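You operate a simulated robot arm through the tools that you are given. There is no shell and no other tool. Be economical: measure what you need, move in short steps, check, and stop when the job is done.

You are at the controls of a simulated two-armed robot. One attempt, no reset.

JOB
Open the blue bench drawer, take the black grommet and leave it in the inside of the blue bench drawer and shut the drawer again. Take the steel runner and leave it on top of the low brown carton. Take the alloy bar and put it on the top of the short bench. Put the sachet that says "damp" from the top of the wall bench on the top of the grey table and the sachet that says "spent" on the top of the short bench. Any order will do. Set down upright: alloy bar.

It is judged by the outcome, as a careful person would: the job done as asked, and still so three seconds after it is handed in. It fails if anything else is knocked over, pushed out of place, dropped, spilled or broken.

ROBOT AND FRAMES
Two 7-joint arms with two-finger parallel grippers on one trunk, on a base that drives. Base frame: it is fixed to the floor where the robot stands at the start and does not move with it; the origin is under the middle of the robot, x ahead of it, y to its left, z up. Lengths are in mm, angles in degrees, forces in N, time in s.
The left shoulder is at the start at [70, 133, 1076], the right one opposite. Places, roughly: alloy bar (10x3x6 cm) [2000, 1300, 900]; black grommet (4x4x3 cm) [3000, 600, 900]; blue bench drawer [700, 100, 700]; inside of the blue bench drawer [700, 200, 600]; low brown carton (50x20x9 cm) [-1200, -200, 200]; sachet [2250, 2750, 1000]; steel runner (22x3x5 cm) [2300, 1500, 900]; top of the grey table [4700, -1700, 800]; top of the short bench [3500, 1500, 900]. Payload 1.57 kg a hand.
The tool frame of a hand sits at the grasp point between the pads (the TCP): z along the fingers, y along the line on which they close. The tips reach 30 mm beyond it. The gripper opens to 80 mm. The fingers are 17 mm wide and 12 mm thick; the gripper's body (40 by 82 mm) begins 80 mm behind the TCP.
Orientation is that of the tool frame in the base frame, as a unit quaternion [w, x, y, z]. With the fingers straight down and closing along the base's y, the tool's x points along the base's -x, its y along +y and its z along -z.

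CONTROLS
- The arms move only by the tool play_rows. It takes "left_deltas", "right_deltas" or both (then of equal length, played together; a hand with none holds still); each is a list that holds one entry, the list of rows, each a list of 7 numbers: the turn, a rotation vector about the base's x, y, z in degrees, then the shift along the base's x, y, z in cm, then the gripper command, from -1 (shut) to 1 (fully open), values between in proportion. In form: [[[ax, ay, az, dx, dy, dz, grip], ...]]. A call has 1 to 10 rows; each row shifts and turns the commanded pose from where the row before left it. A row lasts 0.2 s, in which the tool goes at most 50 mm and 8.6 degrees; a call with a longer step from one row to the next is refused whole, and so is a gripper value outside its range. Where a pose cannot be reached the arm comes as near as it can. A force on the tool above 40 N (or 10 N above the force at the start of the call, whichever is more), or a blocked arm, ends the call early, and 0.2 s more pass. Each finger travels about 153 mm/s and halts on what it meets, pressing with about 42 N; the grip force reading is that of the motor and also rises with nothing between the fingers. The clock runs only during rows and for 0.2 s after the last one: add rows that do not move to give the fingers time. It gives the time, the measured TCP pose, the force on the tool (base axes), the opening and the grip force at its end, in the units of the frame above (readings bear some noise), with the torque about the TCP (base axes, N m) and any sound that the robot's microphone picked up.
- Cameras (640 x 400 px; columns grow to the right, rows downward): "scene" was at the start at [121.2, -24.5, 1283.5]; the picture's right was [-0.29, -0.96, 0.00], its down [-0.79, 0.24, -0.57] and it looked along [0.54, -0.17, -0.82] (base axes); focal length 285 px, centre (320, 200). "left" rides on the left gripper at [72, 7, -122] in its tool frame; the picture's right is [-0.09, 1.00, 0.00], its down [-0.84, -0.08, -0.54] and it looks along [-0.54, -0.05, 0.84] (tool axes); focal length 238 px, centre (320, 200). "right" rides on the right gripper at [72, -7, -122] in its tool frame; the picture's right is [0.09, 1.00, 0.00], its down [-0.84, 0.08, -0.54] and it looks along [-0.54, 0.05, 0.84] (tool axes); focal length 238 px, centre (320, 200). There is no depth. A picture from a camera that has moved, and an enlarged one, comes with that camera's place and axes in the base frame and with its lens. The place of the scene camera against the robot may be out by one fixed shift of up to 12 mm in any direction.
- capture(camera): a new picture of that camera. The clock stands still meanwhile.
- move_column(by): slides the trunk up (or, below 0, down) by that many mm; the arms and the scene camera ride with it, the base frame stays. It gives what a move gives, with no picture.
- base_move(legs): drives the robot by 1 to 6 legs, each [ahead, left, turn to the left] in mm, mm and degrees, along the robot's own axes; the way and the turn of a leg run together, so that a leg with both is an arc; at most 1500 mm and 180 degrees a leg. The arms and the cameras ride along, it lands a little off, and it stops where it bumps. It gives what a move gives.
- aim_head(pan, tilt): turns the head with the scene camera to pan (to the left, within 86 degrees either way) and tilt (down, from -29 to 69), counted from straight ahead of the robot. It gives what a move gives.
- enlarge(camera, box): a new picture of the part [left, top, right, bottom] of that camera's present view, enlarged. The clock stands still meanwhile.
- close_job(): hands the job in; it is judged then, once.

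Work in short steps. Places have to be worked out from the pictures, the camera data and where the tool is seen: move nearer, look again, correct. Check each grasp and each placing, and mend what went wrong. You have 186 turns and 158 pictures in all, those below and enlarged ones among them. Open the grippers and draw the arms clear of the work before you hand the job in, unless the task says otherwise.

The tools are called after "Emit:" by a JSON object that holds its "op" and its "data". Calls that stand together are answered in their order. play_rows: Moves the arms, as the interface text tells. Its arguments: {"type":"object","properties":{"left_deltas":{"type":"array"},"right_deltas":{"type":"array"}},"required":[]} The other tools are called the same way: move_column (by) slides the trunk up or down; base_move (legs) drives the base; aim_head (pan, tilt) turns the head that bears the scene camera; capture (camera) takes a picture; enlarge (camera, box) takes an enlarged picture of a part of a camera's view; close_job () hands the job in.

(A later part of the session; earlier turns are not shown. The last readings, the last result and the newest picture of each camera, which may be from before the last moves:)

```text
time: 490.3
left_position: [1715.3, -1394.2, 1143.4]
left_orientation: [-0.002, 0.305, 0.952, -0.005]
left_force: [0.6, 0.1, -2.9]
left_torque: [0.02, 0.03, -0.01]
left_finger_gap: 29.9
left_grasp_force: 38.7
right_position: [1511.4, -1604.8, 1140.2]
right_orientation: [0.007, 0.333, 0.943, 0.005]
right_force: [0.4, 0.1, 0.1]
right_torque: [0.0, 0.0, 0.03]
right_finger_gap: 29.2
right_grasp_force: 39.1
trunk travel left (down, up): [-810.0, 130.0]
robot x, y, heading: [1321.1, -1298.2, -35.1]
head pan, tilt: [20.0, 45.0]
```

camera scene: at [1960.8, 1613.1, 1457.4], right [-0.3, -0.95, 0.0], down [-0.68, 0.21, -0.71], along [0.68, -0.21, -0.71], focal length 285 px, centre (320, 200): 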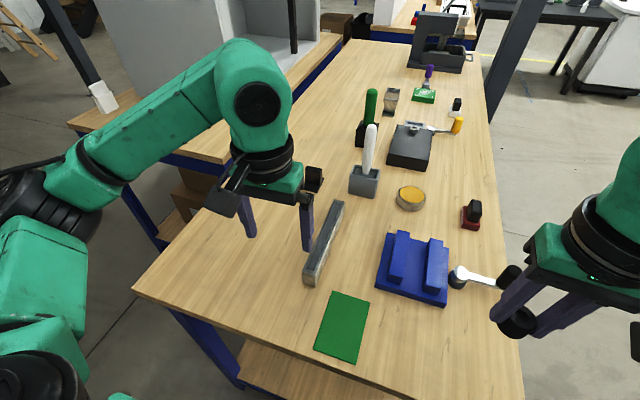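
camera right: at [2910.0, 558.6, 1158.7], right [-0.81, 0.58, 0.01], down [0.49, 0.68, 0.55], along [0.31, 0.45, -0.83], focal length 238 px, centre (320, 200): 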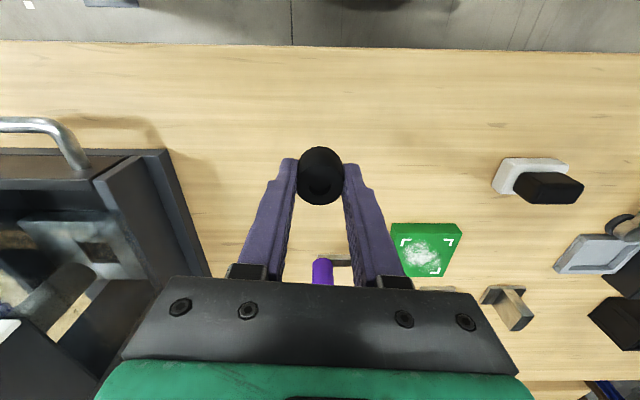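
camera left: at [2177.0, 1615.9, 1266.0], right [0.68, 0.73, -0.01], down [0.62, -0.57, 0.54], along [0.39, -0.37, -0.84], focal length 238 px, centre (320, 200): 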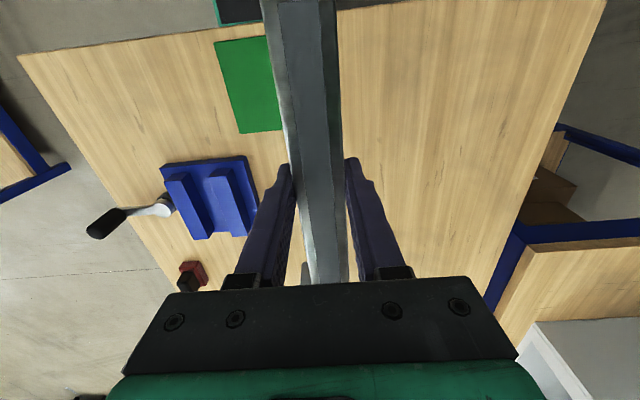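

Now I turn around toward the carton behind the start and look.

Emit:
{"op": "base_move", "data": {"legs": [[0, 0, -100], [0, 0, -90]]}}

Emit:
{"op": "aim_head", "data": {"pan": 0, "tilt": 25}}

Emit:
{"op": "capture", "data": {"camera": "scene"}}

```text
time: 498.8
left_position: [953.6, -1134.1, 1144.5]
left_orientation: [-0.005, 0.919, -0.395, 0.003]
left_force: [0.6, 0.4, -3.8]
left_torque: [-0.05, 0.0, 0.0]
left_finger_gap: 29.5
left_grasp_force: 39.4
right_position: [1195.1, -966.8, 1139.4]
right_orientation: [0.005, 0.906, -0.423, -0.007]
right_force: [-0.2, 0.3, 0.0]
right_torque: [0.0, 0.01, -0.02]
right_finger_gap: 29.2
right_grasp_force: 39.0
trunk travel left (down, up): [-810.0, 130.0]
robot x, y, heading: [1319.7, -1302.2, 133.9]
head pan, tilt: [20.0, 45.0]
```

```text
time: 499.6
left_position: [954.1, -1135.7, 1144.0]
left_orientation: [-0.003, 0.919, -0.395, 0.003]
left_force: [0.2, 0.5, -4.6]
left_torque: [-0.06, -0.02, 0.02]
left_finger_gap: 29.6
left_grasp_force: 38.9
right_position: [1196.4, -966.6, 1139.1]
right_orientation: [0.004, 0.906, -0.423, -0.007]
right_force: [0.2, 0.4, -1.0]
right_torque: [-0.01, 0.01, 0.03]
right_finger_gap: 29.2
right_grasp_force: 39.4
trunk travel left (down, up): [-810.0, 130.0]
robot x, y, heading: [1321.4, -1300.2, 133.7]
head pan, tilt: [0.0, 25.0]
```

```text
61 pictures are left
camera scene: at [1225.3, -1202.2, 1487.8], right [0.72, 0.69, 0.0], down [0.29, -0.31, -0.91], along [-0.63, 0.65, -0.42], focal length 285 px, centre (320, 200)
```

scene: 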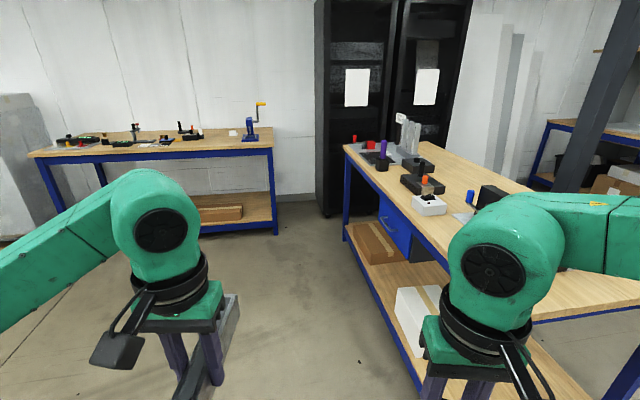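

The low brown carton lies on the lower shelf of the bench at left, ≈(-1200,-200). I drive toward it and look closer.

Emit:
{"op": "base_move", "data": {"legs": [[0, 0, 9.3], [900, 240, 0], [850, 240, 0]]}}

Emit:
{"op": "move_column", "data": {"by": -350}}

Emit:
{"op": "aim_head", "data": {"pan": 0, "tilt": 30}}

Emit:
{"op": "capture", "data": {"camera": "scene"}}

```text
time: 509.5
left_position: [-757.6, -464.2, 1144.6]
left_orientation: [-0.004, 0.942, -0.336, 0.002]
left_force: [-0.2, -0.1, -3.8]
left_torque: [-0.05, 0.01, 0.01]
left_finger_gap: 29.6
left_grasp_force: 38.8
right_position: [-540.4, -268.2, 1141.1]
right_orientation: [0.004, 0.931, -0.365, -0.007]
right_force: [-0.1, -0.1, -0.4]
right_torque: [-0.01, 0.03, 0.0]
right_finger_gap: 29.4
right_grasp_force: 38.5
trunk travel left (down, up): [-810.0, 130.0]
robot x, y, heading: [-375.2, -582.6, 140.8]
head pan, tilt: [0.0, 25.0]
```

```text
time: 512.9
left_position: [-757.7, -464.2, 794.3]
left_orientation: [-0.004, 0.942, -0.336, 0.002]
left_force: [0.3, -0.4, -3.9]
left_torque: [-0.03, -0.03, -0.02]
left_finger_gap: 29.4
left_grasp_force: 38.6
right_position: [-540.3, -268.2, 789.8]
right_orientation: [0.005, 0.931, -0.365, -0.006]
right_force: [-0.4, -0.5, -0.1]
right_torque: [0.0, 0.0, 0.0]
right_finger_gap: 29.4
right_grasp_force: 38.8
trunk travel left (down, up): [-460.0, 480.0]
robot x, y, heading: [-373.2, -582.9, 141.0]
head pan, tilt: [0.0, 25.0]
```

```text
time: 513.6
left_position: [-759.7, -463.9, 793.8]
left_orientation: [-0.004, 0.942, -0.337, 0.002]
left_force: [0.7, 0.0, -3.3]
left_torque: [-0.02, -0.04, 0.01]
left_finger_gap: 29.7
left_grasp_force: 39.1
right_position: [-539.0, -267.1, 788.9]
right_orientation: [0.005, 0.931, -0.365, -0.007]
right_force: [0.8, 0.4, -0.8]
right_torque: [0.01, -0.03, 0.03]
right_finger_gap: 29.4
right_grasp_force: 39.6
trunk travel left (down, up): [-460.0, 480.0]
robot x, y, heading: [-374.5, -582.5, 140.8]
head pan, tilt: [0.0, 30.0]
```

```text
60 pictures are left
camera scene: at [-479.7, -498.2, 1129.9], right [0.63, 0.78, 0.0], down [0.39, -0.31, -0.87], along [-0.67, 0.55, -0.5], focal length 285 px, centre (320, 200)
```

scene: 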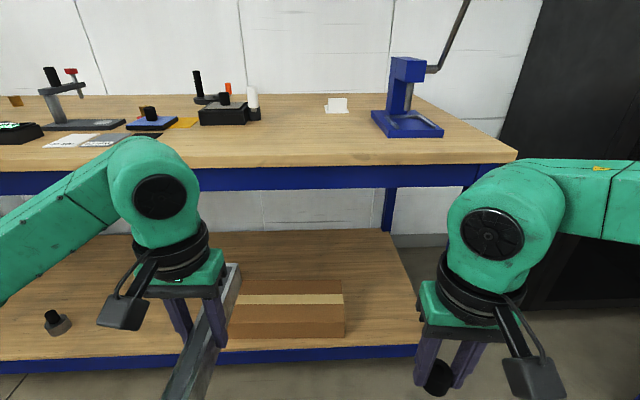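

I enlarge the carton for its edges.

Emit:
{"op": "enlarge", "data": {"camera": "scene", "box": [200, 250, 380, 362]}}

```text
3.56 times, centred on (290, 306) of scene
camera zoom: at [-479.7, -498.2, 1129.9], right [0.63, 0.78, 0.0], down [0.39, -0.31, -0.87], along [-0.67, 0.55, -0.5], focal length 1014 px, centre (427, -177)
```

zoom: 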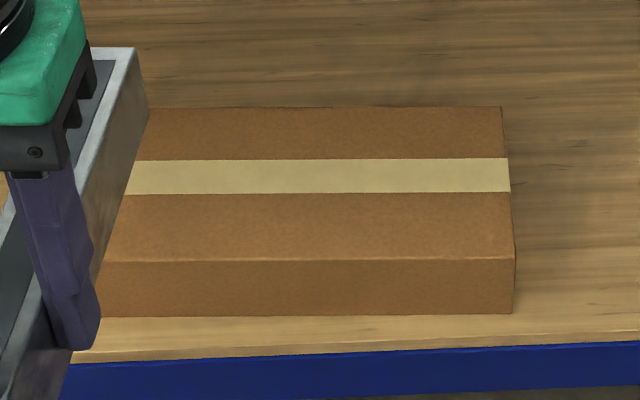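

Carton top ≈ z 240, from s −748 to −957, n −560 to −1060, on the lower shelf. I turn the runner 90° to lie along the carton, then lower the trunk to reach under the bench top.

Emit:
{"op": "play_rows", "data": {"left_deltas": [[[0, 0, 8.5, 0, 0, 0, -1], [0, 0, 8.5, 0, 0, 0, -1], [0, 0, 8.5, 0, 0, 0, -1], [0, 0, 8.5, 0, 0, 0, -1], [0, 0, 8.5, 0, 0, 0, -1], [0, 0, 8.5, 0, 0, 0, -1], [0, 0, 8.5, 0, 0, 0, -1], [0, 0, 8.5, 0, 0, 0, -1], [0, 0, 8.5, 0, 0, 0, -1], [0, 0, 8.5, 0, 0, 0, -1]]]}}

Emit:
{"op": "move_column", "data": {"by": -400}}

Emit:
{"op": "capture", "data": {"camera": "scene"}}

```text
time: 515.8
left_position: [-757.3, -464.8, 794.0]
left_orientation: [-0.005, 0.921, 0.39, -0.001]
left_force: [-0.5, 0.1, -4.3]
left_torque: [0.05, -0.01, 0.03]
left_finger_gap: 29.5
left_grasp_force: 39.2
right_position: [-540.5, -268.4, 790.3]
right_orientation: [0.004, 0.931, -0.365, -0.007]
right_force: [-0.1, 0.2, 0.8]
right_torque: [0.01, -0.03, 0.02]
right_finger_gap: 29.3
right_grasp_force: 39.0
trunk travel left (down, up): [-460.0, 480.0]
robot x, y, heading: [-374.3, -583.0, 141.3]
head pan, tilt: [0.0, 30.0]
```

```text
time: 519.6
left_position: [-757.7, -464.3, 393.3]
left_orientation: [-0.004, 0.921, 0.388, 0.0]
left_force: [0.1, 0.1, -2.9]
left_torque: [0.05, -0.04, 0.02]
left_finger_gap: 29.7
left_grasp_force: 39.2
right_position: [-541.0, -267.7, 388.3]
right_orientation: [0.005, 0.931, -0.365, -0.007]
right_force: [-0.1, -0.1, 0.2]
right_torque: [0.01, -0.03, 0.0]
right_finger_gap: 29.0
right_grasp_force: 38.8
trunk travel left (down, up): [-60.0, 880.0]
robot x, y, heading: [-372.7, -584.1, 141.0]
head pan, tilt: [0.0, 30.0]
```

```text
58 pictures are left
camera scene: at [-479.5, -498.3, 729.9], right [0.63, 0.78, 0.0], down [0.39, -0.32, -0.87], along [-0.67, 0.55, -0.5], focal length 285 px, centre (320, 200)
```

scene: 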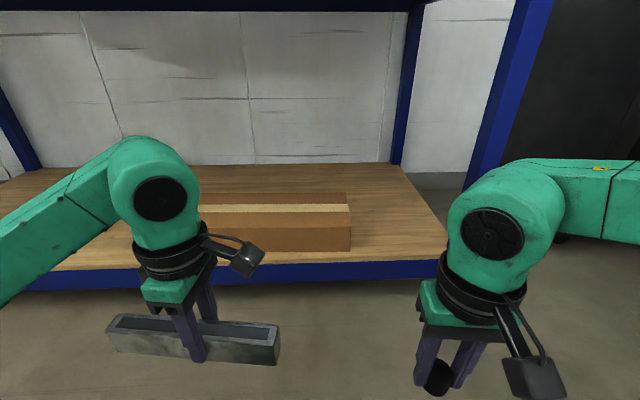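

I enlarge for a second measurement of the carton height.

Emit:
{"op": "enlarge", "data": {"camera": "scene", "box": [200, 170, 380, 282]}}

```text
3.56 times, centred on (290, 226) of scene
camera zoom: at [-479.5, -498.3, 729.9], right [0.63, 0.78, 0.0], down [0.39, -0.32, -0.87], along [-0.67, 0.55, -0.5], focal length 1014 px, centre (427, 108)
```

zoom: 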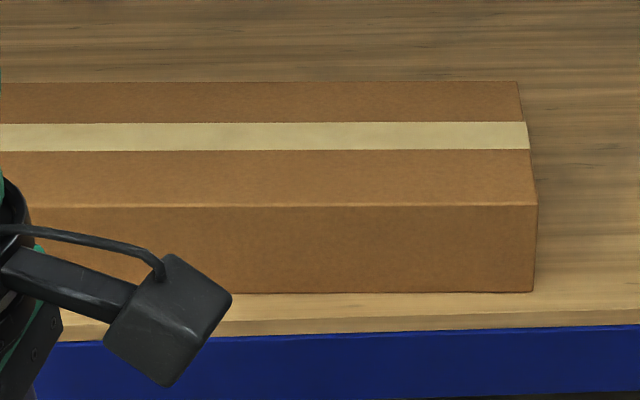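

Two views agree: shelf ≈188, carton top ≈277. I retract the right hand, then drive in so the runner is over the carton.

Emit:
{"op": "play_rows", "data": {"left_deltas": [[[0, 0, 3, 0, 0, 0, -1], [0, 0, 0, 0, 0, 0, -1], [0, 0, 0, 0, 0, 0, -1], [0, 0, 0, 0, 0, 0, -1]]], "right_deltas": [[[0, 0, 0, 3.5, -2.83, 0, -1], [0, 0, 0, 3.5, -2.83, 0, -1], [0, 0, 0, 3.5, -2.83, 0, -1], [0, 0, 0, 0, 0, 0, -1]]]}}

Emit:
{"op": "base_move", "data": {"legs": [[0, -65, 2], [410, 0, 0]]}}

Emit:
{"op": "capture", "data": {"camera": "scene"}}

Emit:
{"op": "capture", "data": {"camera": "left"}}

```text
time: 520.6
left_position: [-757.1, -463.2, 395.8]
left_orientation: [-0.004, 0.911, 0.413, -0.001]
left_force: [0.2, -0.8, -3.6]
left_torque: [0.0, -0.06, 0.01]
left_finger_gap: 29.3
left_grasp_force: 38.7
right_position: [-452.8, -338.1, 389.0]
right_orientation: [0.005, 0.931, -0.364, -0.008]
right_force: [-0.7, -0.8, -0.5]
right_torque: [-0.02, 0.0, -0.01]
right_finger_gap: 29.4
right_grasp_force: 39.3
right hand out of reach, approached as far as the arm can: row 3
trunk travel left (down, up): [-60.0, 880.0]
robot x, y, heading: [-369.8, -584.4, 141.4]
head pan, tilt: [0.0, 30.0]
```

```text
time: 523.7
left_position: [-1048.1, -189.7, 394.9]
left_orientation: [-0.004, 0.902, 0.433, -0.001]
left_force: [0.2, 0.2, -3.3]
left_torque: [0.04, -0.04, 0.01]
left_finger_gap: 29.3
left_grasp_force: 39.8
right_position: [-750.2, -50.2, 388.5]
right_orientation: [0.005, 0.939, -0.343, -0.007]
right_force: [-0.4, 0.2, -0.2]
right_torque: [0.06, 0.02, -0.02]
right_finger_gap: 29.4
right_grasp_force: 38.4
trunk travel left (down, up): [-60.0, 880.0]
robot x, y, heading: [-658.4, -294.5, 143.6]
head pan, tilt: [0.0, 30.0]
```

```text
56 pictures are left
camera scene: at [-768.7, -211.4, 729.9], right [0.59, 0.81, 0.0], down [0.4, -0.3, -0.87], along [-0.7, 0.51, -0.5], focal length 285 px, centre (320, 200)
```

scene: 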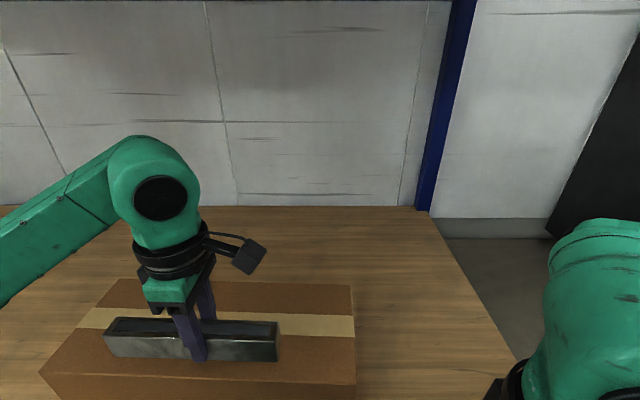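

```text
55 pictures are left
camera left: at [-998.0, -138.1, 516.2], right [0.72, -0.69, -0.01], down [-0.58, -0.61, 0.54], along [-0.38, -0.38, -0.84], focal length 238 px, centre (320, 200)
```

left: 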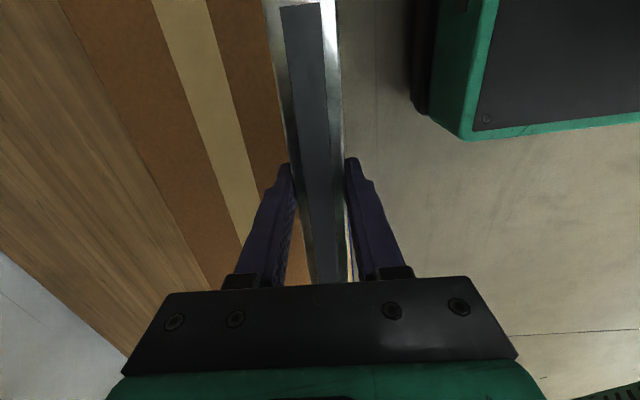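

The carton's tape (its centre line) is ~95 mm farther. I shift ahead and lower.

Emit:
{"op": "play_rows", "data": {"left_deltas": [[[0, 0, 0, -3.8, 2.8, 0, -1], [0, 0, 0, -3.8, 2.8, 0, -1], [0, 0, 0, 0, 0, -3, -1], [0, 0, 0, 0, 0, -2.5, -1], [0, 0, 0, 0, 0, 0, -1]]]}}

Emit:
{"op": "capture", "data": {"camera": "scene"}}

Emit:
{"op": "play_rows", "data": {"left_deltas": [[[0, 0, 0, 0, 0, -0.5, -1], [0, 0, 0, 0, 0, -0.5, -1], [0, 0, 0, 0, 0, -0.4, -1], [0, 0, 0, 0, 0, -0.4, -1], [0, 0, 0, 0, 0, -0.4, -1], [0, 0, 0, 0, 0, -0.4, -1], [0, 0, 0, 0, 0, -0.4, -1], [0, 0, 0, 0, 0, -0.4, -1], [0, 0, 0, 0, 0, 0, -1]]]}}

```text
time: 524.9
left_position: [-1125.0, -135.8, 340.4]
left_orientation: [-0.005, 0.901, 0.434, -0.001]
left_force: [0.1, 0.8, -4.0]
left_torque: [0.05, -0.01, 0.03]
left_finger_gap: 29.4
left_grasp_force: 38.8
right_position: [-749.9, -50.1, 389.3]
right_orientation: [0.005, 0.939, -0.345, -0.005]
right_force: [0.0, -0.4, 0.0]
right_torque: [-0.02, -0.01, -0.01]
right_finger_gap: 29.2
right_grasp_force: 38.8
trunk travel left (down, up): [-60.0, 880.0]
robot x, y, heading: [-659.6, -292.5, 143.5]
head pan, tilt: [0.0, 30.0]
```

```text
54 pictures are left
camera scene: at [-768.8, -211.3, 729.9], right [0.59, 0.8, 0.0], down [0.4, -0.3, -0.87], along [-0.7, 0.51, -0.5], focal length 285 px, centre (320, 200)
```

scene: 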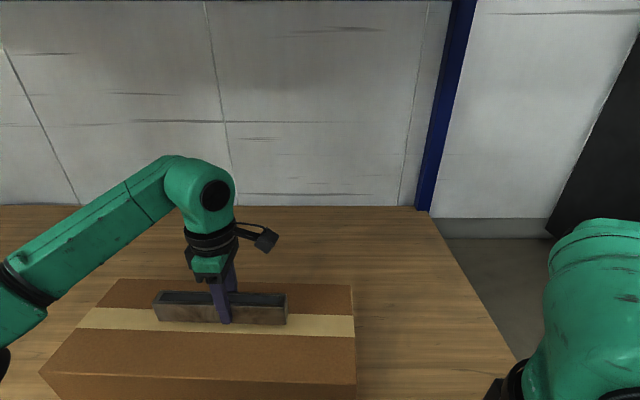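

```text
time: 526.9
left_position: [-1123.8, -132.9, 310.5]
left_orientation: [-0.009, 0.901, 0.433, -0.003]
left_force: [-4.5, -0.8, 31.7]
left_torque: [-0.57, -0.1, -0.06]
left_finger_gap: 29.7
left_grasp_force: 39.7
right_position: [-748.0, -49.7, 390.4]
right_orientation: [0.004, 0.939, -0.343, -0.009]
right_force: [-0.3, 0.3, -0.9]
right_torque: [0.02, 0.01, 0.01]
right_finger_gap: 29.1
right_grasp_force: 39.1
trunk travel left (down, up): [-60.0, 880.0]
robot x, y, heading: [-657.5, -291.6, 143.4]
head pan, tilt: [0.0, 30.0]
```

Contact at z≈311, runner on the carton's middle. I relieve, open and lift a little, then check.

Emit:
{"op": "play_rows", "data": {"left_deltas": [[[0, 0, 0, 0, 0, 0.3, -1], [0, 0, 0, 0, 0, 0, 0.3], [0, 0, 0, 0, 0, 0, 0.7], [0, 0, 0, 0, 0, 1, 0.7], [0, 0, 0, 0, 0, 3, 0.7], [0, 0, 0, 0, 0, 4, 0.7], [0, 0, 0, 3.5, -2.6, 0, 0.7], [0, 0, 0, 3.5, -2.6, 0, 0.7], [0, 0, 0, 3, -2.2, 0, 0.7]]]}}

Emit:
{"op": "capture", "data": {"camera": "scene"}}

```text
time: 528.9
left_position: [-1020.2, -210.1, 390.5]
left_orientation: [-0.005, 0.901, 0.433, -0.001]
left_force: [-0.3, -0.6, 0.4]
left_torque: [0.0, -0.05, 0.0]
left_finger_gap: 67.9
left_grasp_force: 0.1
right_position: [-748.4, -50.1, 388.6]
right_orientation: [0.005, 0.939, -0.343, -0.007]
right_force: [-0.1, -0.3, -0.3]
right_torque: [-0.04, 0.0, 0.0]
right_finger_gap: 29.2
right_grasp_force: 39.1
trunk travel left (down, up): [-60.0, 880.0]
robot x, y, heading: [-654.4, -290.8, 143.6]
head pan, tilt: [0.0, 30.0]
```

```text
53 pictures are left
camera scene: at [-768.5, -211.4, 730.0], right [0.59, 0.8, 0.0], down [0.4, -0.3, -0.87], along [-0.7, 0.51, -0.5], focal length 285 px, centre (320, 200)
```

scene: 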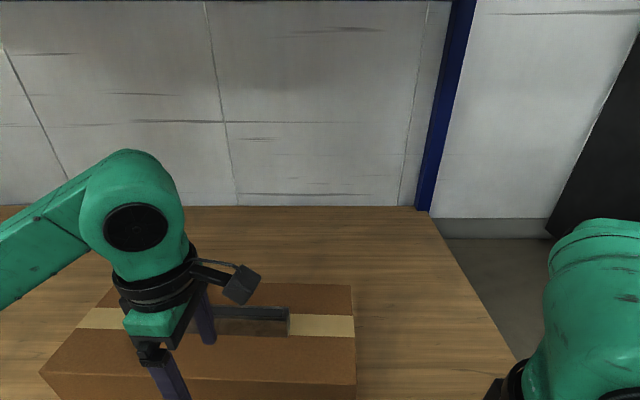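

The runner lies on the carton. I back out, raise the trunk, and go to the drawer bench.

Emit:
{"op": "base_move", "data": {"legs": [[-500, 0, 0]]}}

Emit:
{"op": "capture", "data": {"camera": "scene"}}

Emit:
{"op": "move_column", "data": {"by": 400}}

Emit:
{"op": "base_move", "data": {"legs": [[0, 0, -90.5], [380, -440, 0]]}}

Emit:
{"op": "aim_head", "data": {"pan": 15, "tilt": 40}}

Emit:
{"op": "capture", "data": {"camera": "scene"}}

```text
time: 531.9
left_position: [-620.2, -503.6, 390.3]
left_orientation: [-0.005, 0.904, 0.427, -0.001]
left_force: [0.1, 0.2, 0.2]
left_torque: [0.0, 0.02, 0.0]
left_finger_gap: 68.2
left_grasp_force: 0.0
right_position: [-346.2, -348.2, 388.6]
right_orientation: [0.005, 0.937, -0.35, -0.006]
right_force: [-0.6, -0.1, -0.1]
right_torque: [0.02, -0.02, -0.04]
right_finger_gap: 29.3
right_grasp_force: 39.2
trunk travel left (down, up): [-60.0, 880.0]
robot x, y, heading: [-258.9, -587.4, 142.9]
head pan, tilt: [0.0, 30.0]
```

```text
52 pictures are left
camera scene: at [-367.3, -508.8, 730.0], right [0.6, 0.8, 0.0], down [0.4, -0.3, -0.87], along [-0.69, 0.52, -0.5], focal length 285 px, centre (320, 200)
```

scene: 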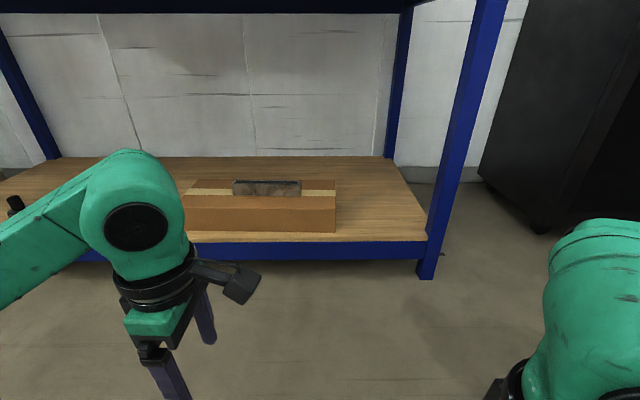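

```text
time: 535.7
left_position: [-620.8, -504.2, 789.9]
left_orientation: [-0.004, 0.904, 0.428, -0.001]
left_force: [0.6, 0.0, 0.0]
left_torque: [0.0, 0.01, 0.02]
left_finger_gap: 67.7
left_grasp_force: 0.0
right_position: [-346.0, -347.2, 788.5]
right_orientation: [0.005, 0.937, -0.349, -0.007]
right_force: [0.2, 0.9, 0.0]
right_torque: [0.0, -0.03, 0.03]
right_finger_gap: 29.5
right_grasp_force: 39.1
trunk travel left (down, up): [-460.0, 480.0]
robot x, y, heading: [-256.6, -592.5, 142.7]
head pan, tilt: [0.0, 30.0]
```

```text
time: 542.9
left_position: [436.4, -240.4, 790.5]
left_orientation: [-0.004, 0.929, -0.371, 0.002]
left_force: [-1.2, -0.1, -0.3]
left_torque: [0.01, 0.01, 0.02]
left_finger_gap: 67.9
left_grasp_force: 0.0
right_position: [570.7, -526.1, 788.8]
right_orientation: [0.001, -0.381, 0.924, 0.008]
right_force: [-0.2, 0.3, -0.1]
right_torque: [0.0, 0.01, 0.06]
right_finger_gap: 29.3
right_grasp_force: 39.1
trunk travel left (down, up): [-460.0, 480.0]
robot x, y, heading: [320.5, -596.8, 48.5]
head pan, tilt: [0.0, 30.0]
```

```text
time: 543.7
left_position: [433.8, -239.3, 790.5]
left_orientation: [-0.005, 0.929, -0.371, 0.003]
left_force: [-0.7, -0.2, 0.4]
left_torque: [0.0, -0.02, -0.04]
left_finger_gap: 68.0
left_grasp_force: 0.1
right_position: [569.3, -524.6, 788.8]
right_orientation: [0.003, -0.382, 0.924, 0.008]
right_force: [0.0, -0.1, -0.3]
right_torque: [0.0, 0.01, -0.03]
right_finger_gap: 29.3
right_grasp_force: 38.8
trunk travel left (down, up): [-460.0, 480.0]
robot x, y, heading: [323.8, -594.1, 48.7]
head pan, tilt: [15.0, 40.0]
```

```text
51 pictures are left
camera scene: at [395.6, -485.4, 1114.7], right [0.9, -0.44, 0.0], down [-0.29, -0.58, -0.77], along [0.34, 0.69, -0.64], focal length 285 px, centre (320, 200)
```

scene: 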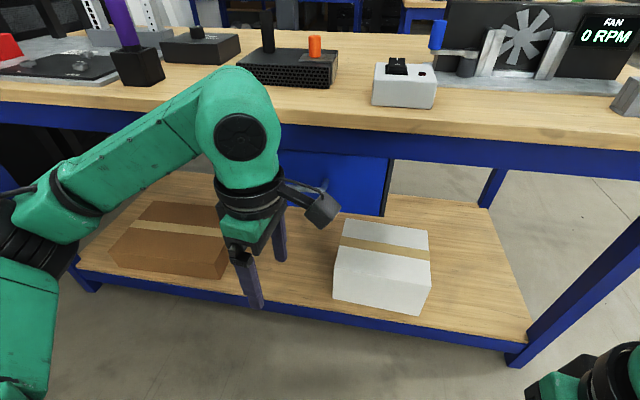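

Runner confirmed on the carton. The left hand hides the drawer; I move it left, straighten the heading and look.

Emit:
{"op": "play_rows", "data": {"left_deltas": [[[0, 0, 0, -3.4, 3.0, 0, 1], [0, 0, 0, -3.4, 3.0, 0, 1], [0, 0, 0, -3.4, 3.0, 0, 1], [0, 0, 0, -3.4, 3.0, 0, 1]]]}}

Emit:
{"op": "base_move", "data": {"legs": [[0, 0, 4.3]]}}

Emit:
{"op": "capture", "data": {"camera": "scene"}}

Emit:
{"op": "enlarge", "data": {"camera": "scene", "box": [240, 120, 440, 245]}}

```text
time: 544.7
left_position: [297.1, -121.2, 790.7]
left_orientation: [-0.003, 0.928, -0.373, 0.003]
left_force: [-0.4, -0.1, 0.1]
left_torque: [0.02, -0.01, -0.03]
left_finger_gap: 80.0
left_grasp_force: 0.1
right_position: [570.7, -525.7, 788.8]
right_orientation: [0.002, -0.382, 0.924, 0.008]
right_force: [0.8, 0.0, -0.2]
right_torque: [0.0, 0.0, -0.02]
right_finger_gap: 29.3
right_grasp_force: 38.8
trunk travel left (down, up): [-460.0, 480.0]
robot x, y, heading: [321.4, -599.7, 48.7]
head pan, tilt: [15.0, 40.0]
```

```text
time: 545.6
left_position: [262.6, -124.7, 791.3]
left_orientation: [-0.004, 0.942, -0.337, 0.003]
left_force: [-0.2, -0.5, 0.0]
left_torque: [-0.03, -0.03, -0.03]
left_finger_gap: 80.1
left_grasp_force: 0.2
right_position: [565.0, -507.0, 788.7]
right_orientation: [0.002, -0.417, 0.909, 0.008]
right_force: [0.4, 0.4, -0.3]
right_torque: [0.01, 0.0, 0.0]
right_finger_gap: 29.3
right_grasp_force: 38.9
trunk travel left (down, up): [-460.0, 480.0]
robot x, y, heading: [323.5, -594.9, 53.0]
head pan, tilt: [15.0, 40.0]
```

```text
50 pictures are left
camera scene: at [386.5, -480.3, 1114.6], right [0.93, -0.37, 0.0], down [-0.24, -0.6, -0.77], along [0.29, 0.71, -0.64], focal length 285 px, centre (320, 200)
```

scene: 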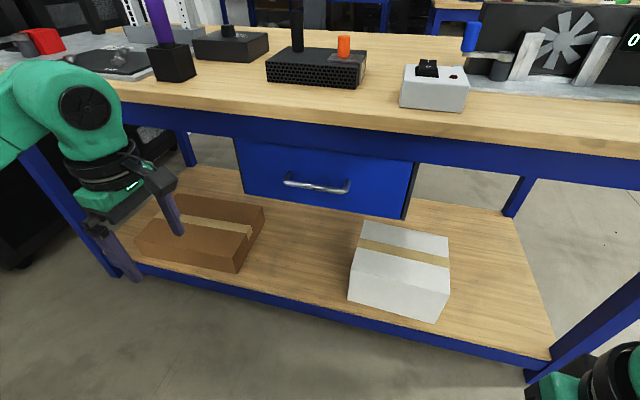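

```text
3.20 times, centred on (340, 182) of scene
camera zoom: at [386.5, -480.3, 1114.6], right [0.93, -0.37, 0.0], down [-0.24, -0.6, -0.77], along [0.29, 0.71, -0.64], focal length 912 px, centre (256, 256)
```

zoom: 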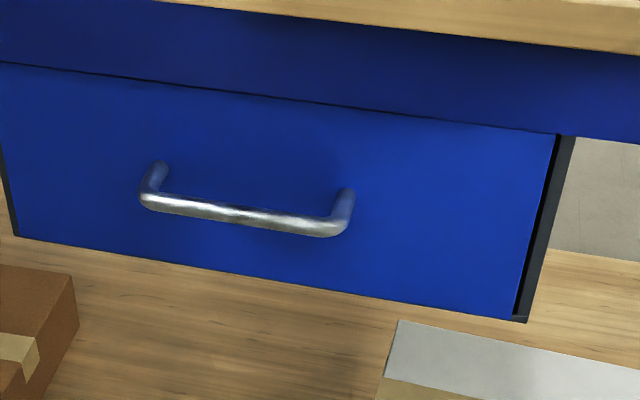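

Drawer front: s 266–655, z 660–820; the handle bar is at s≈401–532, n≈304, z≈747. I tilt the left tool 30° forward to clear the bench top, set a 44 mm opening, and drive closer.

Emit:
{"op": "play_rows", "data": {"left_deltas": [[[6, -4.5, 0, 0, 0, 1, 0.1], [6, -4.5, 0, 0, 0, 1, 0.1], [6, -4.5, 0, 0, 0, 1, 0.1], [6, -4.5, 0, 0, 0, 1, 0.1], [0, 0, 0, 0, 0, 3, 0.1]]]}}

Emit:
{"op": "base_move", "data": {"legs": [[150, 0, 0]]}}

Emit:
{"op": "capture", "data": {"camera": "scene"}}

```text
time: 546.8
left_position: [264.0, -127.6, 860.1]
left_orientation: [-0.251, 0.909, -0.324, 0.079]
left_force: [-0.6, 0.2, -0.1]
left_torque: [-0.01, 0.01, -0.04]
left_finger_gap: 43.9
left_grasp_force: 0.1
right_position: [564.5, -506.0, 788.6]
right_orientation: [0.001, -0.416, 0.909, 0.009]
right_force: [0.9, -0.2, 0.4]
right_torque: [0.04, -0.01, 0.01]
right_finger_gap: 29.2
right_grasp_force: 39.3
trunk travel left (down, up): [-460.0, 480.0]
robot x, y, heading: [324.2, -598.8, 52.9]
head pan, tilt: [15.0, 40.0]
```

```text
time: 548.1
left_position: [352.6, -6.1, 861.4]
left_orientation: [-0.251, 0.909, -0.323, 0.079]
left_force: [-0.2, 0.7, 0.4]
left_torque: [-0.01, 0.01, -0.02]
left_finger_gap: 44.0
left_grasp_force: 0.1
right_position: [654.1, -387.0, 788.1]
right_orientation: [0.001, -0.418, 0.909, 0.008]
right_force: [-0.4, 0.2, -1.1]
right_torque: [-0.02, -0.01, 0.02]
right_finger_gap: 29.4
right_grasp_force: 39.0
trunk travel left (down, up): [-460.0, 480.0]
robot x, y, heading: [414.7, -483.9, 52.8]
head pan, tilt: [15.0, 40.0]
```

```text
48 pictures are left
camera scene: at [476.8, -360.0, 1114.5], right [0.93, -0.37, 0.0], down [-0.24, -0.6, -0.77], along [0.28, 0.71, -0.64], focal length 285 px, centre (320, 200)
```

scene: 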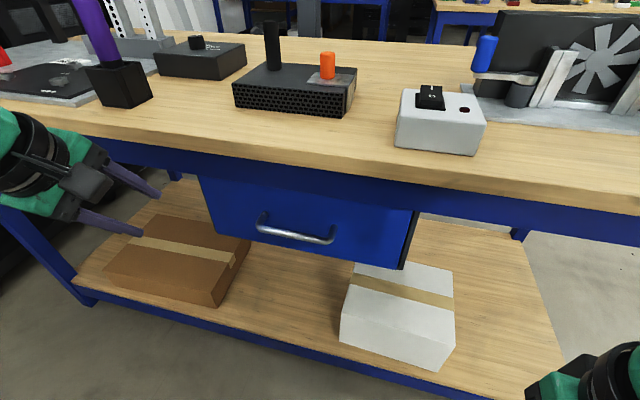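

I enlarge the handle from this nearer spot to triangulate it.

Emit:
{"op": "enlarge", "data": {"camera": "scene", "box": [190, 150, 430, 300]}}

```text
2.67 times, centred on (310, 225) of scene
camera zoom: at [476.8, -360.0, 1114.5], right [0.93, -0.37, 0.0], down [-0.24, -0.6, -0.77], along [0.28, 0.71, -0.64], focal length 760 px, centre (347, 133)
```

zoom: 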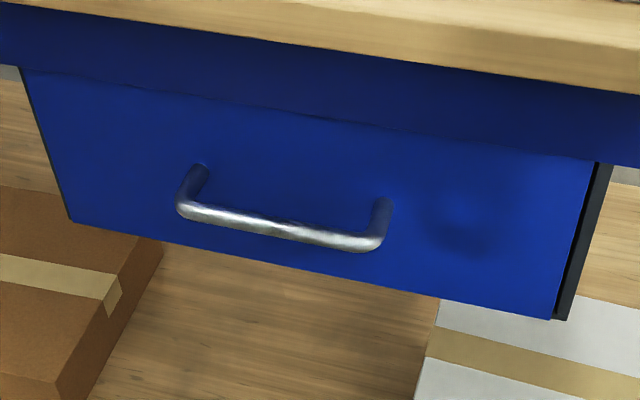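

Triangulated: handle bar n≈339, z≈723, s≈387–530; drawer front at n≈371. A horizontal grasp (fingers pointing at the drawer, closing vertically) is safest. I back off 180 mm and pitch the left tool the remaining 60°.

Emit:
{"op": "base_move", "data": {"legs": [[-180, 0, 0]]}}

Emit:
{"op": "play_rows", "data": {"left_deltas": [[[6, -4.5, 0, 1, 1.4, -1, 0.8], [6, -4.5, 0, 1, 1.4, -1, 0.8], [6, -4.5, 0, 1, 1.4, -1, 0.8], [6, -4.5, 0, 1, 1.4, -1, 0.8], [6, -4.5, 0, 1, 1.4, -1, 0.8], [6, -4.5, 0, 1, 1.4, -1, 0.8], [6, -4.5, 0, 1, 1.4, -1, 0.8], [6, -4.5, 0, 1, 1.4, -1, 0.8], [0, 0, 0, 0, 0, 0, 0.8]]]}}

```text
time: 549.6
left_position: [243.8, -152.0, 860.4]
left_orientation: [-0.251, 0.909, -0.322, 0.079]
left_force: [0.1, 0.0, 0.1]
left_torque: [-0.03, -0.05, 0.0]
left_finger_gap: 44.0
left_grasp_force: 0.0
right_position: [545.7, -530.4, 789.2]
right_orientation: [0.002, -0.418, 0.908, 0.008]
right_force: [-0.4, -0.6, -0.3]
right_torque: [-0.01, 0.0, 0.04]
right_finger_gap: 29.5
right_grasp_force: 38.5
trunk travel left (down, up): [-460.0, 480.0]
robot x, y, heading: [305.7, -619.5, 53.2]
head pan, tilt: [15.0, 40.0]
```

```text
time: 551.6
left_position: [323.6, -39.2, 781.5]
left_orientation: [0.679, -0.663, 0.236, -0.211]
left_force: [-0.7, -0.4, -0.3]
left_torque: [0.0, 0.0, -0.02]
left_finger_gap: 72.0
left_grasp_force: 0.0
right_position: [547.0, -529.7, 788.8]
right_orientation: [0.002, -0.418, 0.908, 0.008]
right_force: [-0.8, 0.2, 0.8]
right_torque: [0.02, -0.02, -0.03]
right_finger_gap: 28.9
right_grasp_force: 39.0
trunk travel left (down, up): [-460.0, 480.0]
robot x, y, heading: [304.0, -616.7, 53.2]
head pan, tilt: [15.0, 40.0]
```

The tool is horizontal, closing vertically. I align it with the handle centre.

Emit:
{"op": "play_rows", "data": {"left_deltas": [[[0, 0, 0, 3.52, -2.64, -1.45, 0.8], [0, 0, 0, 3.52, -2.64, -1.45, 0.8], [0, 0, 0, 3.52, -2.64, -1.45, 0.8], [0, 0, 0, 3.52, -2.64, -1.45, 0.8], [0, 0, 0, 0, 0, 0, 0.8]]]}}

Emit:
{"op": "capture", "data": {"camera": "left"}}

Emit:
{"op": "capture", "data": {"camera": "scene"}}

```text
time: 552.8
left_position: [357.9, -102.4, 771.0]
left_orientation: [0.677, -0.663, 0.236, -0.213]
left_force: [0.2, -1.1, 0.2]
left_torque: [0.04, -0.01, 0.01]
left_finger_gap: 72.0
left_grasp_force: 0.1
left hand out of reach, approached as far as the arm can: row 1, 2, 3, 4
right_position: [546.9, -528.6, 789.1]
right_orientation: [0.002, -0.418, 0.908, 0.008]
right_force: [0.4, 0.7, -0.4]
right_torque: [-0.02, -0.01, 0.0]
right_finger_gap: 29.5
right_grasp_force: 38.6
trunk travel left (down, up): [-460.0, 480.0]
robot x, y, heading: [304.3, -618.9, 53.1]
head pan, tilt: [15.0, 40.0]
```

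```text
46 pictures are left
camera left: at [341.3, -241.6, 760.3], right [-0.1, 0.09, -0.99], down [-0.99, 0.07, 0.11], along [0.08, 0.99, 0.08], focal length 238 px, centre (320, 200)
```

left: 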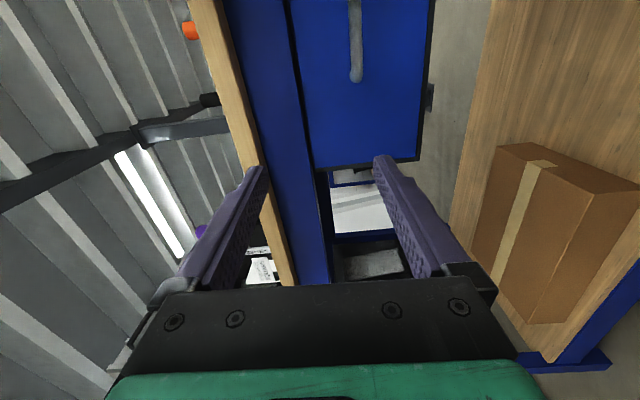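

```text
45 pictures are left
camera scene: at [369.0, -503.7, 1114.6], right [0.93, -0.37, 0.0], down [-0.24, -0.6, -0.77], along [0.28, 0.71, -0.64], focal length 285 px, centre (320, 200)
```

scene: 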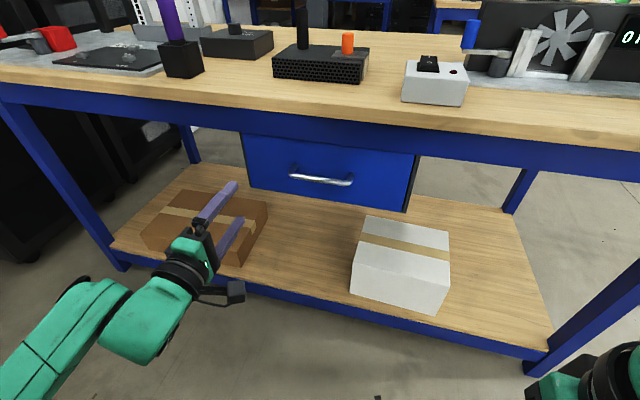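

The arm is at its limit sideways, so I use the base and trunk instead: strafe right 111 mm and lower 48 mm.

Emit:
{"op": "move_column", "data": {"by": -48}}

Emit:
{"op": "base_move", "data": {"legs": [[0, -111, 0], [80, 0, 0]]}}

Emit:
{"op": "capture", "data": {"camera": "left"}}

Emit:
{"op": "capture", "data": {"camera": "scene"}}

```text
time: 553.7
left_position: [357.8, -101.5, 723.0]
left_orientation: [0.678, -0.663, 0.236, -0.213]
left_force: [0.3, -0.4, -0.8]
left_torque: [-0.05, -0.03, 0.03]
left_finger_gap: 72.2
left_grasp_force: 0.2
right_position: [547.2, -529.8, 741.1]
right_orientation: [0.002, -0.418, 0.909, 0.009]
right_force: [-0.4, -0.8, -1.0]
right_torque: [-0.02, 0.0, -0.03]
right_finger_gap: 29.4
right_grasp_force: 38.4
trunk travel left (down, up): [-412.0, 528.0]
robot x, y, heading: [303.4, -620.0, 53.1]
head pan, tilt: [15.0, 40.0]
```

```text
time: 555.6
left_position: [495.4, -105.9, 722.6]
left_orientation: [0.677, -0.664, 0.238, -0.213]
left_force: [0.2, 1.0, 0.7]
left_torque: [-0.03, -0.03, -0.02]
left_finger_gap: 72.1
left_grasp_force: 0.0
right_position: [684.3, -533.7, 740.7]
right_orientation: [0.001, -0.417, 0.909, 0.009]
right_force: [0.1, -0.3, -0.9]
right_torque: [-0.03, 0.04, -0.05]
right_finger_gap: 29.4
right_grasp_force: 39.3
trunk travel left (down, up): [-412.0, 528.0]
robot x, y, heading: [442.2, -623.6, 52.8]
head pan, tilt: [15.0, 40.0]
```

```text
44 pictures are left
camera left: at [479.2, -244.7, 712.0], right [-0.1, 0.08, -0.99], down [-0.99, 0.07, 0.11], along [0.08, 0.99, 0.08], focal length 238 px, centre (320, 200)
```

left: 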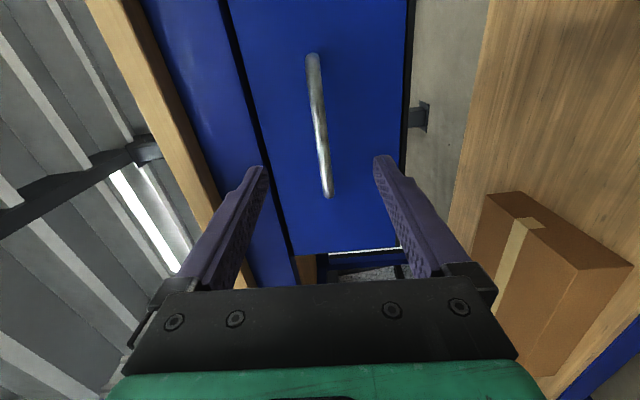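

```text
43 pictures are left
camera scene: at [506.2, -506.7, 1066.5], right [0.93, -0.37, 0.0], down [-0.24, -0.6, -0.77], along [0.29, 0.71, -0.64], focal length 285 px, centre (320, 200)
```

scene: 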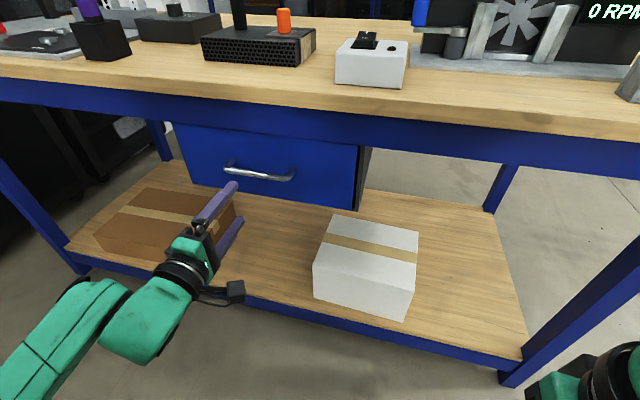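

The handle is centred in the gripper line (z 723, s≈460). I advance 112 mm with the base.

Emit:
{"op": "base_move", "data": {"legs": [[112, 0, 0]]}}

Emit:
{"op": "capture", "data": {"camera": "left"}}

```text
time: 556.8
left_position: [562.5, -17.1, 723.4]
left_orientation: [0.678, -0.663, 0.237, -0.213]
left_force: [-0.2, 0.9, -0.8]
left_torque: [-0.02, -0.02, 0.03]
left_finger_gap: 72.1
left_grasp_force: 0.1
right_position: [750.1, -444.8, 739.9]
right_orientation: [0.001, -0.417, 0.909, 0.008]
right_force: [0.8, 0.5, -0.1]
right_torque: [0.0, 0.03, 0.02]
right_finger_gap: 29.3
right_grasp_force: 39.0
trunk travel left (down, up): [-412.0, 528.0]
robot x, y, heading: [507.1, -533.6, 53.0]
head pan, tilt: [15.0, 40.0]
```

```text
42 pictures are left
camera left: at [545.6, -155.7, 712.0], right [-0.1, 0.08, -0.99], down [-0.99, 0.07, 0.11], along [0.08, 0.99, 0.08], focal length 238 px, centre (320, 200)
```

left: 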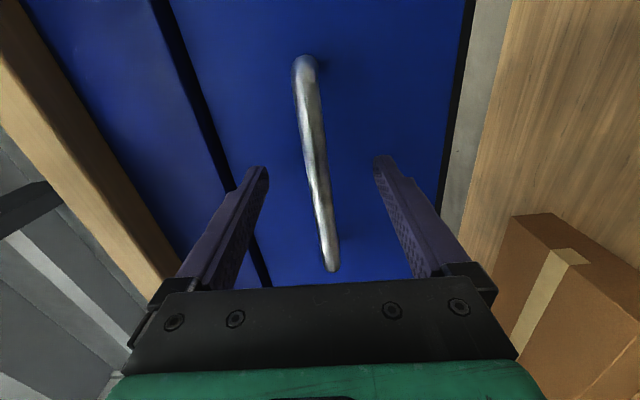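

The bar lies between the fingertips. I close on it.

Emit:
{"op": "play_rows", "data": {"left_deltas": [[[0, 0, 0, 0, 0, 0, 0], [0, 0, 0, 0, 0, 0, -0.6], [0, 0, 0, 0, 0, 0, -1], [0, 0, 0, 0, 0, 0, -1]]]}}

Emit:
{"op": "capture", "data": {"camera": "left"}}

```text
time: 557.8
left_position: [561.7, -17.3, 722.3]
left_orientation: [0.676, -0.664, 0.236, -0.214]
left_force: [0.0, -1.7, -1.9]
left_torque: [-0.37, -0.45, 0.07]
left_finger_gap: 14.2
left_grasp_force: 31.0
right_position: [751.6, -444.4, 740.8]
right_orientation: [0.002, -0.418, 0.908, 0.009]
right_force: [-0.1, 0.2, -1.0]
right_torque: [-0.01, 0.04, 0.0]
right_finger_gap: 29.3
right_grasp_force: 39.0
trunk travel left (down, up): [-412.0, 528.0]
robot x, y, heading: [509.0, -533.5, 53.1]
head pan, tilt: [15.0, 40.0]
```

```text
41 pictures are left
camera left: at [545.3, -156.1, 712.1], right [-0.1, 0.08, -0.99], down [-0.99, 0.07, 0.1], along [0.08, 0.99, 0.08], focal length 238 px, centre (320, 200)
```

left: 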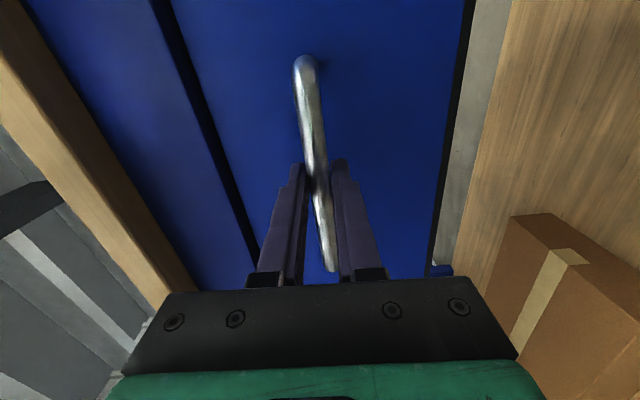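

Gripped (14 mm bar). I pull by backing the base 120 mm.

Emit:
{"op": "base_move", "data": {"legs": [[-120, 0, 0]]}}

Emit:
{"op": "capture", "data": {"camera": "scene"}}

```text
time: 559.0
left_position: [489.4, -115.9, 723.0]
left_orientation: [0.677, -0.663, 0.239, -0.214]
left_force: [0.7, 0.0, -4.3]
left_torque: [-0.32, -0.38, 0.11]
left_finger_gap: 14.1
left_grasp_force: 31.2
right_position: [675.4, -544.5, 740.4]
right_orientation: [0.002, -0.417, 0.909, 0.009]
right_force: [0.3, -0.6, -0.9]
right_torque: [0.02, -0.02, -0.03]
right_finger_gap: 29.1
right_grasp_force: 38.9
trunk travel left (down, up): [-412.0, 528.0]
robot x, y, heading: [436.5, -637.8, 52.9]
head pan, tilt: [15.0, 40.0]
```

```text
40 pictures are left
camera scene: at [497.5, -517.8, 1066.6], right [0.93, -0.38, 0.0], down [-0.24, -0.6, -0.77], along [0.29, 0.71, -0.64], focal length 285 px, centre (320, 200)
```

scene: 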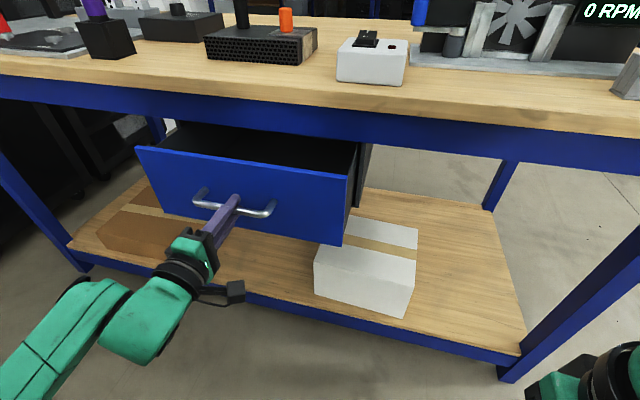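

The drawer opens well. I pull another 130 mm.

Emit:
{"op": "base_move", "data": {"legs": [[-130, 0, 0]]}}

Emit:
{"op": "capture", "data": {"camera": "scene"}}

```text
time: 560.3
left_position: [410.7, -219.4, 723.2]
left_orientation: [0.676, -0.662, 0.239, -0.215]
left_force: [-3.0, 2.1, -0.5]
left_torque: [-0.33, -0.39, 0.24]
left_finger_gap: 14.1
left_grasp_force: 30.8
right_position: [596.0, -648.0, 741.0]
right_orientation: [0.002, -0.414, 0.91, 0.009]
right_force: [0.2, 0.3, -0.2]
right_torque: [0.0, -0.01, 0.05]
right_finger_gap: 29.3
right_grasp_force: 38.6
trunk travel left (down, up): [-412.0, 528.0]
robot x, y, heading: [358.0, -737.7, 52.5]
head pan, tilt: [15.0, 40.0]
```

```text
39 pictures are left
camera scene: at [419.5, -621.0, 1066.6], right [0.93, -0.38, 0.0], down [-0.24, -0.6, -0.77], along [0.29, 0.71, -0.64], focal length 285 px, centre (320, 200)
```

scene: 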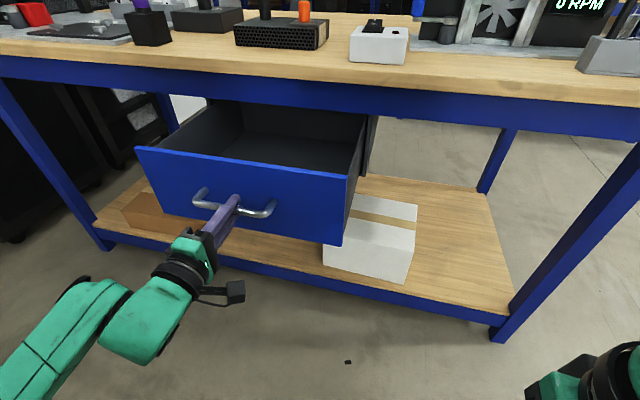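

Opened 250 mm. I release the handle, back away, raise the trunk and reposition so the right hand can place the grommet inside.

Emit:
{"op": "play_rows", "data": {"left_deltas": [[[0, 0, 0, 0, 0, 0, 0.3], [0, 0, 0, 0, 0, 0, 0.9], [0, 0, 0, 0, 0, 0, 0.9]]]}}

Emit:
{"op": "base_move", "data": {"legs": [[-80, 0, 0.5]]}}

Emit:
{"op": "move_column", "data": {"by": 200}}

Emit:
{"op": "base_move", "data": {"legs": [[0, 380, 0], [165, 0, 0]]}}

Emit:
{"op": "aim_head", "data": {"pan": -10, "tilt": 45}}

Emit:
{"op": "capture", "data": {"camera": "scene"}}

```text
time: 561.1
left_position: [412.7, -219.6, 722.2]
left_orientation: [0.676, -0.663, 0.239, -0.216]
left_force: [-0.9, -0.6, -0.2]
left_torque: [0.0, 0.02, -0.03]
left_finger_gap: 76.1
left_grasp_force: 0.1
right_position: [597.6, -647.1, 740.4]
right_orientation: [0.002, -0.414, 0.91, 0.009]
right_force: [0.1, -0.1, 0.0]
right_torque: [-0.04, -0.04, 0.01]
right_finger_gap: 29.5
right_grasp_force: 39.2
trunk travel left (down, up): [-412.0, 528.0]
robot x, y, heading: [352.2, -735.3, 52.9]
head pan, tilt: [15.0, 40.0]
```

```text
time: 562.2
left_position: [360.8, -283.9, 723.9]
left_orientation: [0.677, -0.663, 0.238, -0.213]
left_force: [-0.1, -0.3, 0.3]
left_torque: [-0.02, 0.02, -0.03]
left_finger_gap: 75.9
left_grasp_force: 0.1
right_position: [548.9, -710.3, 740.5]
right_orientation: [0.002, -0.417, 0.909, 0.009]
right_force: [-1.2, 0.3, -0.6]
right_torque: [0.02, 0.03, 0.0]
right_finger_gap: 29.4
right_grasp_force: 38.8
trunk travel left (down, up): [-412.0, 528.0]
robot x, y, heading: [309.4, -801.6, 52.9]
head pan, tilt: [15.0, 40.0]
```

```text
time: 564.4
left_position: [361.5, -283.1, 923.7]
left_orientation: [0.677, -0.663, 0.237, -0.213]
left_force: [0.3, 0.4, 0.1]
left_torque: [0.01, 0.02, -0.03]
left_finger_gap: 76.3
left_grasp_force: 0.0
right_position: [548.7, -710.9, 940.7]
right_orientation: [0.002, -0.418, 0.908, 0.009]
right_force: [-0.4, 0.7, 0.7]
right_torque: [-0.01, 0.0, 0.01]
right_finger_gap: 29.3
right_grasp_force: 38.9
trunk travel left (down, up): [-612.0, 328.0]
robot x, y, heading: [306.5, -800.8, 52.7]
head pan, tilt: [15.0, 40.0]
```

```text
time: 567.8
left_position: [151.0, 75.4, 922.7]
left_orientation: [0.676, -0.664, 0.237, -0.213]
left_force: [-0.4, 0.6, -0.3]
left_torque: [0.01, 0.04, 0.03]
left_finger_gap: 76.1
left_grasp_force: 0.0
right_position: [340.2, -350.6, 940.1]
right_orientation: [0.001, -0.418, 0.908, 0.008]
right_force: [-0.2, 0.2, 0.7]
right_torque: [-0.01, 0.01, 0.01]
right_finger_gap: 29.5
right_grasp_force: 38.8
trunk travel left (down, up): [-612.0, 328.0]
robot x, y, heading: [94.4, -440.5, 53.2]
head pan, tilt: [15.0, 40.0]
```

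```text
time: 568.7
left_position: [151.9, 75.7, 922.5]
left_orientation: [0.677, -0.664, 0.236, -0.212]
left_force: [-0.6, 0.7, 0.5]
left_torque: [-0.01, -0.01, 0.0]
left_finger_gap: 75.7
left_grasp_force: 0.0
right_position: [339.9, -352.4, 941.8]
right_orientation: [0.002, -0.418, 0.908, 0.009]
right_force: [0.2, 0.6, -0.3]
right_torque: [0.0, 0.01, 0.01]
right_finger_gap: 29.2
right_grasp_force: 39.1
trunk travel left (down, up): [-612.0, 328.0]
robot x, y, heading: [99.0, -440.5, 53.2]
head pan, tilt: [-10.0, 45.0]
```

```text
38 pictures are left
camera scene: at [189.7, -349.4, 1259.4], right [0.68, -0.73, 0.0], down [-0.52, -0.48, -0.71], along [0.52, 0.48, -0.71], focal length 285 px, centre (320, 200)
```

scene: 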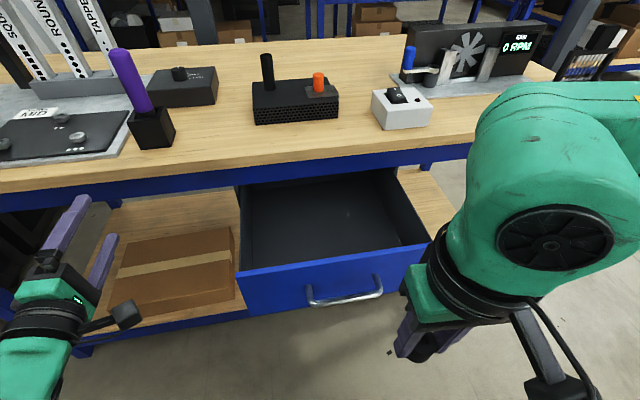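

The drawer is open and empty. I bring the right hand with the grommet over it.

Emit:
{"op": "play_rows", "data": {"right_deltas": [[[0, 0, 0, 2.8, 3.75, 0, -1], [0, 0, 0, 2.8, 3.75, 0, -1], [0, 0, 0, 2.8, 3.75, 0, -1], [0, 0, 0, 2.8, 3.75, 0, -1], [0, 0, 0, 2.8, 3.75, 0, -1], [0, 0, 0, 2.8, 3.75, 0, -1], [0, 0, 0, 2.4, 3.2, 0, -1], [0, 0, 0, 0, 0, -3, -1], [0, 0, 0, 0, 0, 0, -1]]]}}

Emit:
{"op": "capture", "data": {"camera": "right"}}

```text
time: 570.7
left_position: [153.2, 75.4, 922.3]
left_orientation: [0.677, -0.664, 0.236, -0.211]
left_force: [0.2, 0.4, 0.4]
left_torque: [0.05, 0.04, -0.03]
left_finger_gap: 76.4
left_grasp_force: 0.1
right_position: [530.7, -119.0, 908.6]
right_orientation: [0.003, -0.418, 0.909, 0.009]
right_force: [-1.2, -1.3, -0.3]
right_torque: [0.01, -0.01, 0.0]
right_finger_gap: 29.5
right_grasp_force: 38.3
right hand out of reach, approached as far as the arm can: row 7
trunk travel left (down, up): [-612.0, 328.0]
robot x, y, heading: [95.7, -440.6, 53.2]
head pan, tilt: [-10.0, 45.0]
```

```text
37 pictures are left
camera right: at [489.0, -178.8, 1029.6], right [-0.82, 0.58, 0.01], down [0.49, 0.68, 0.55], along [0.31, 0.46, -0.83], focal length 238 px, centre (320, 200)
```

right: 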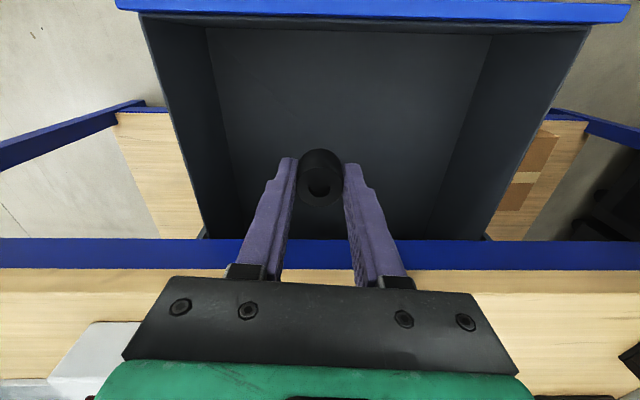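

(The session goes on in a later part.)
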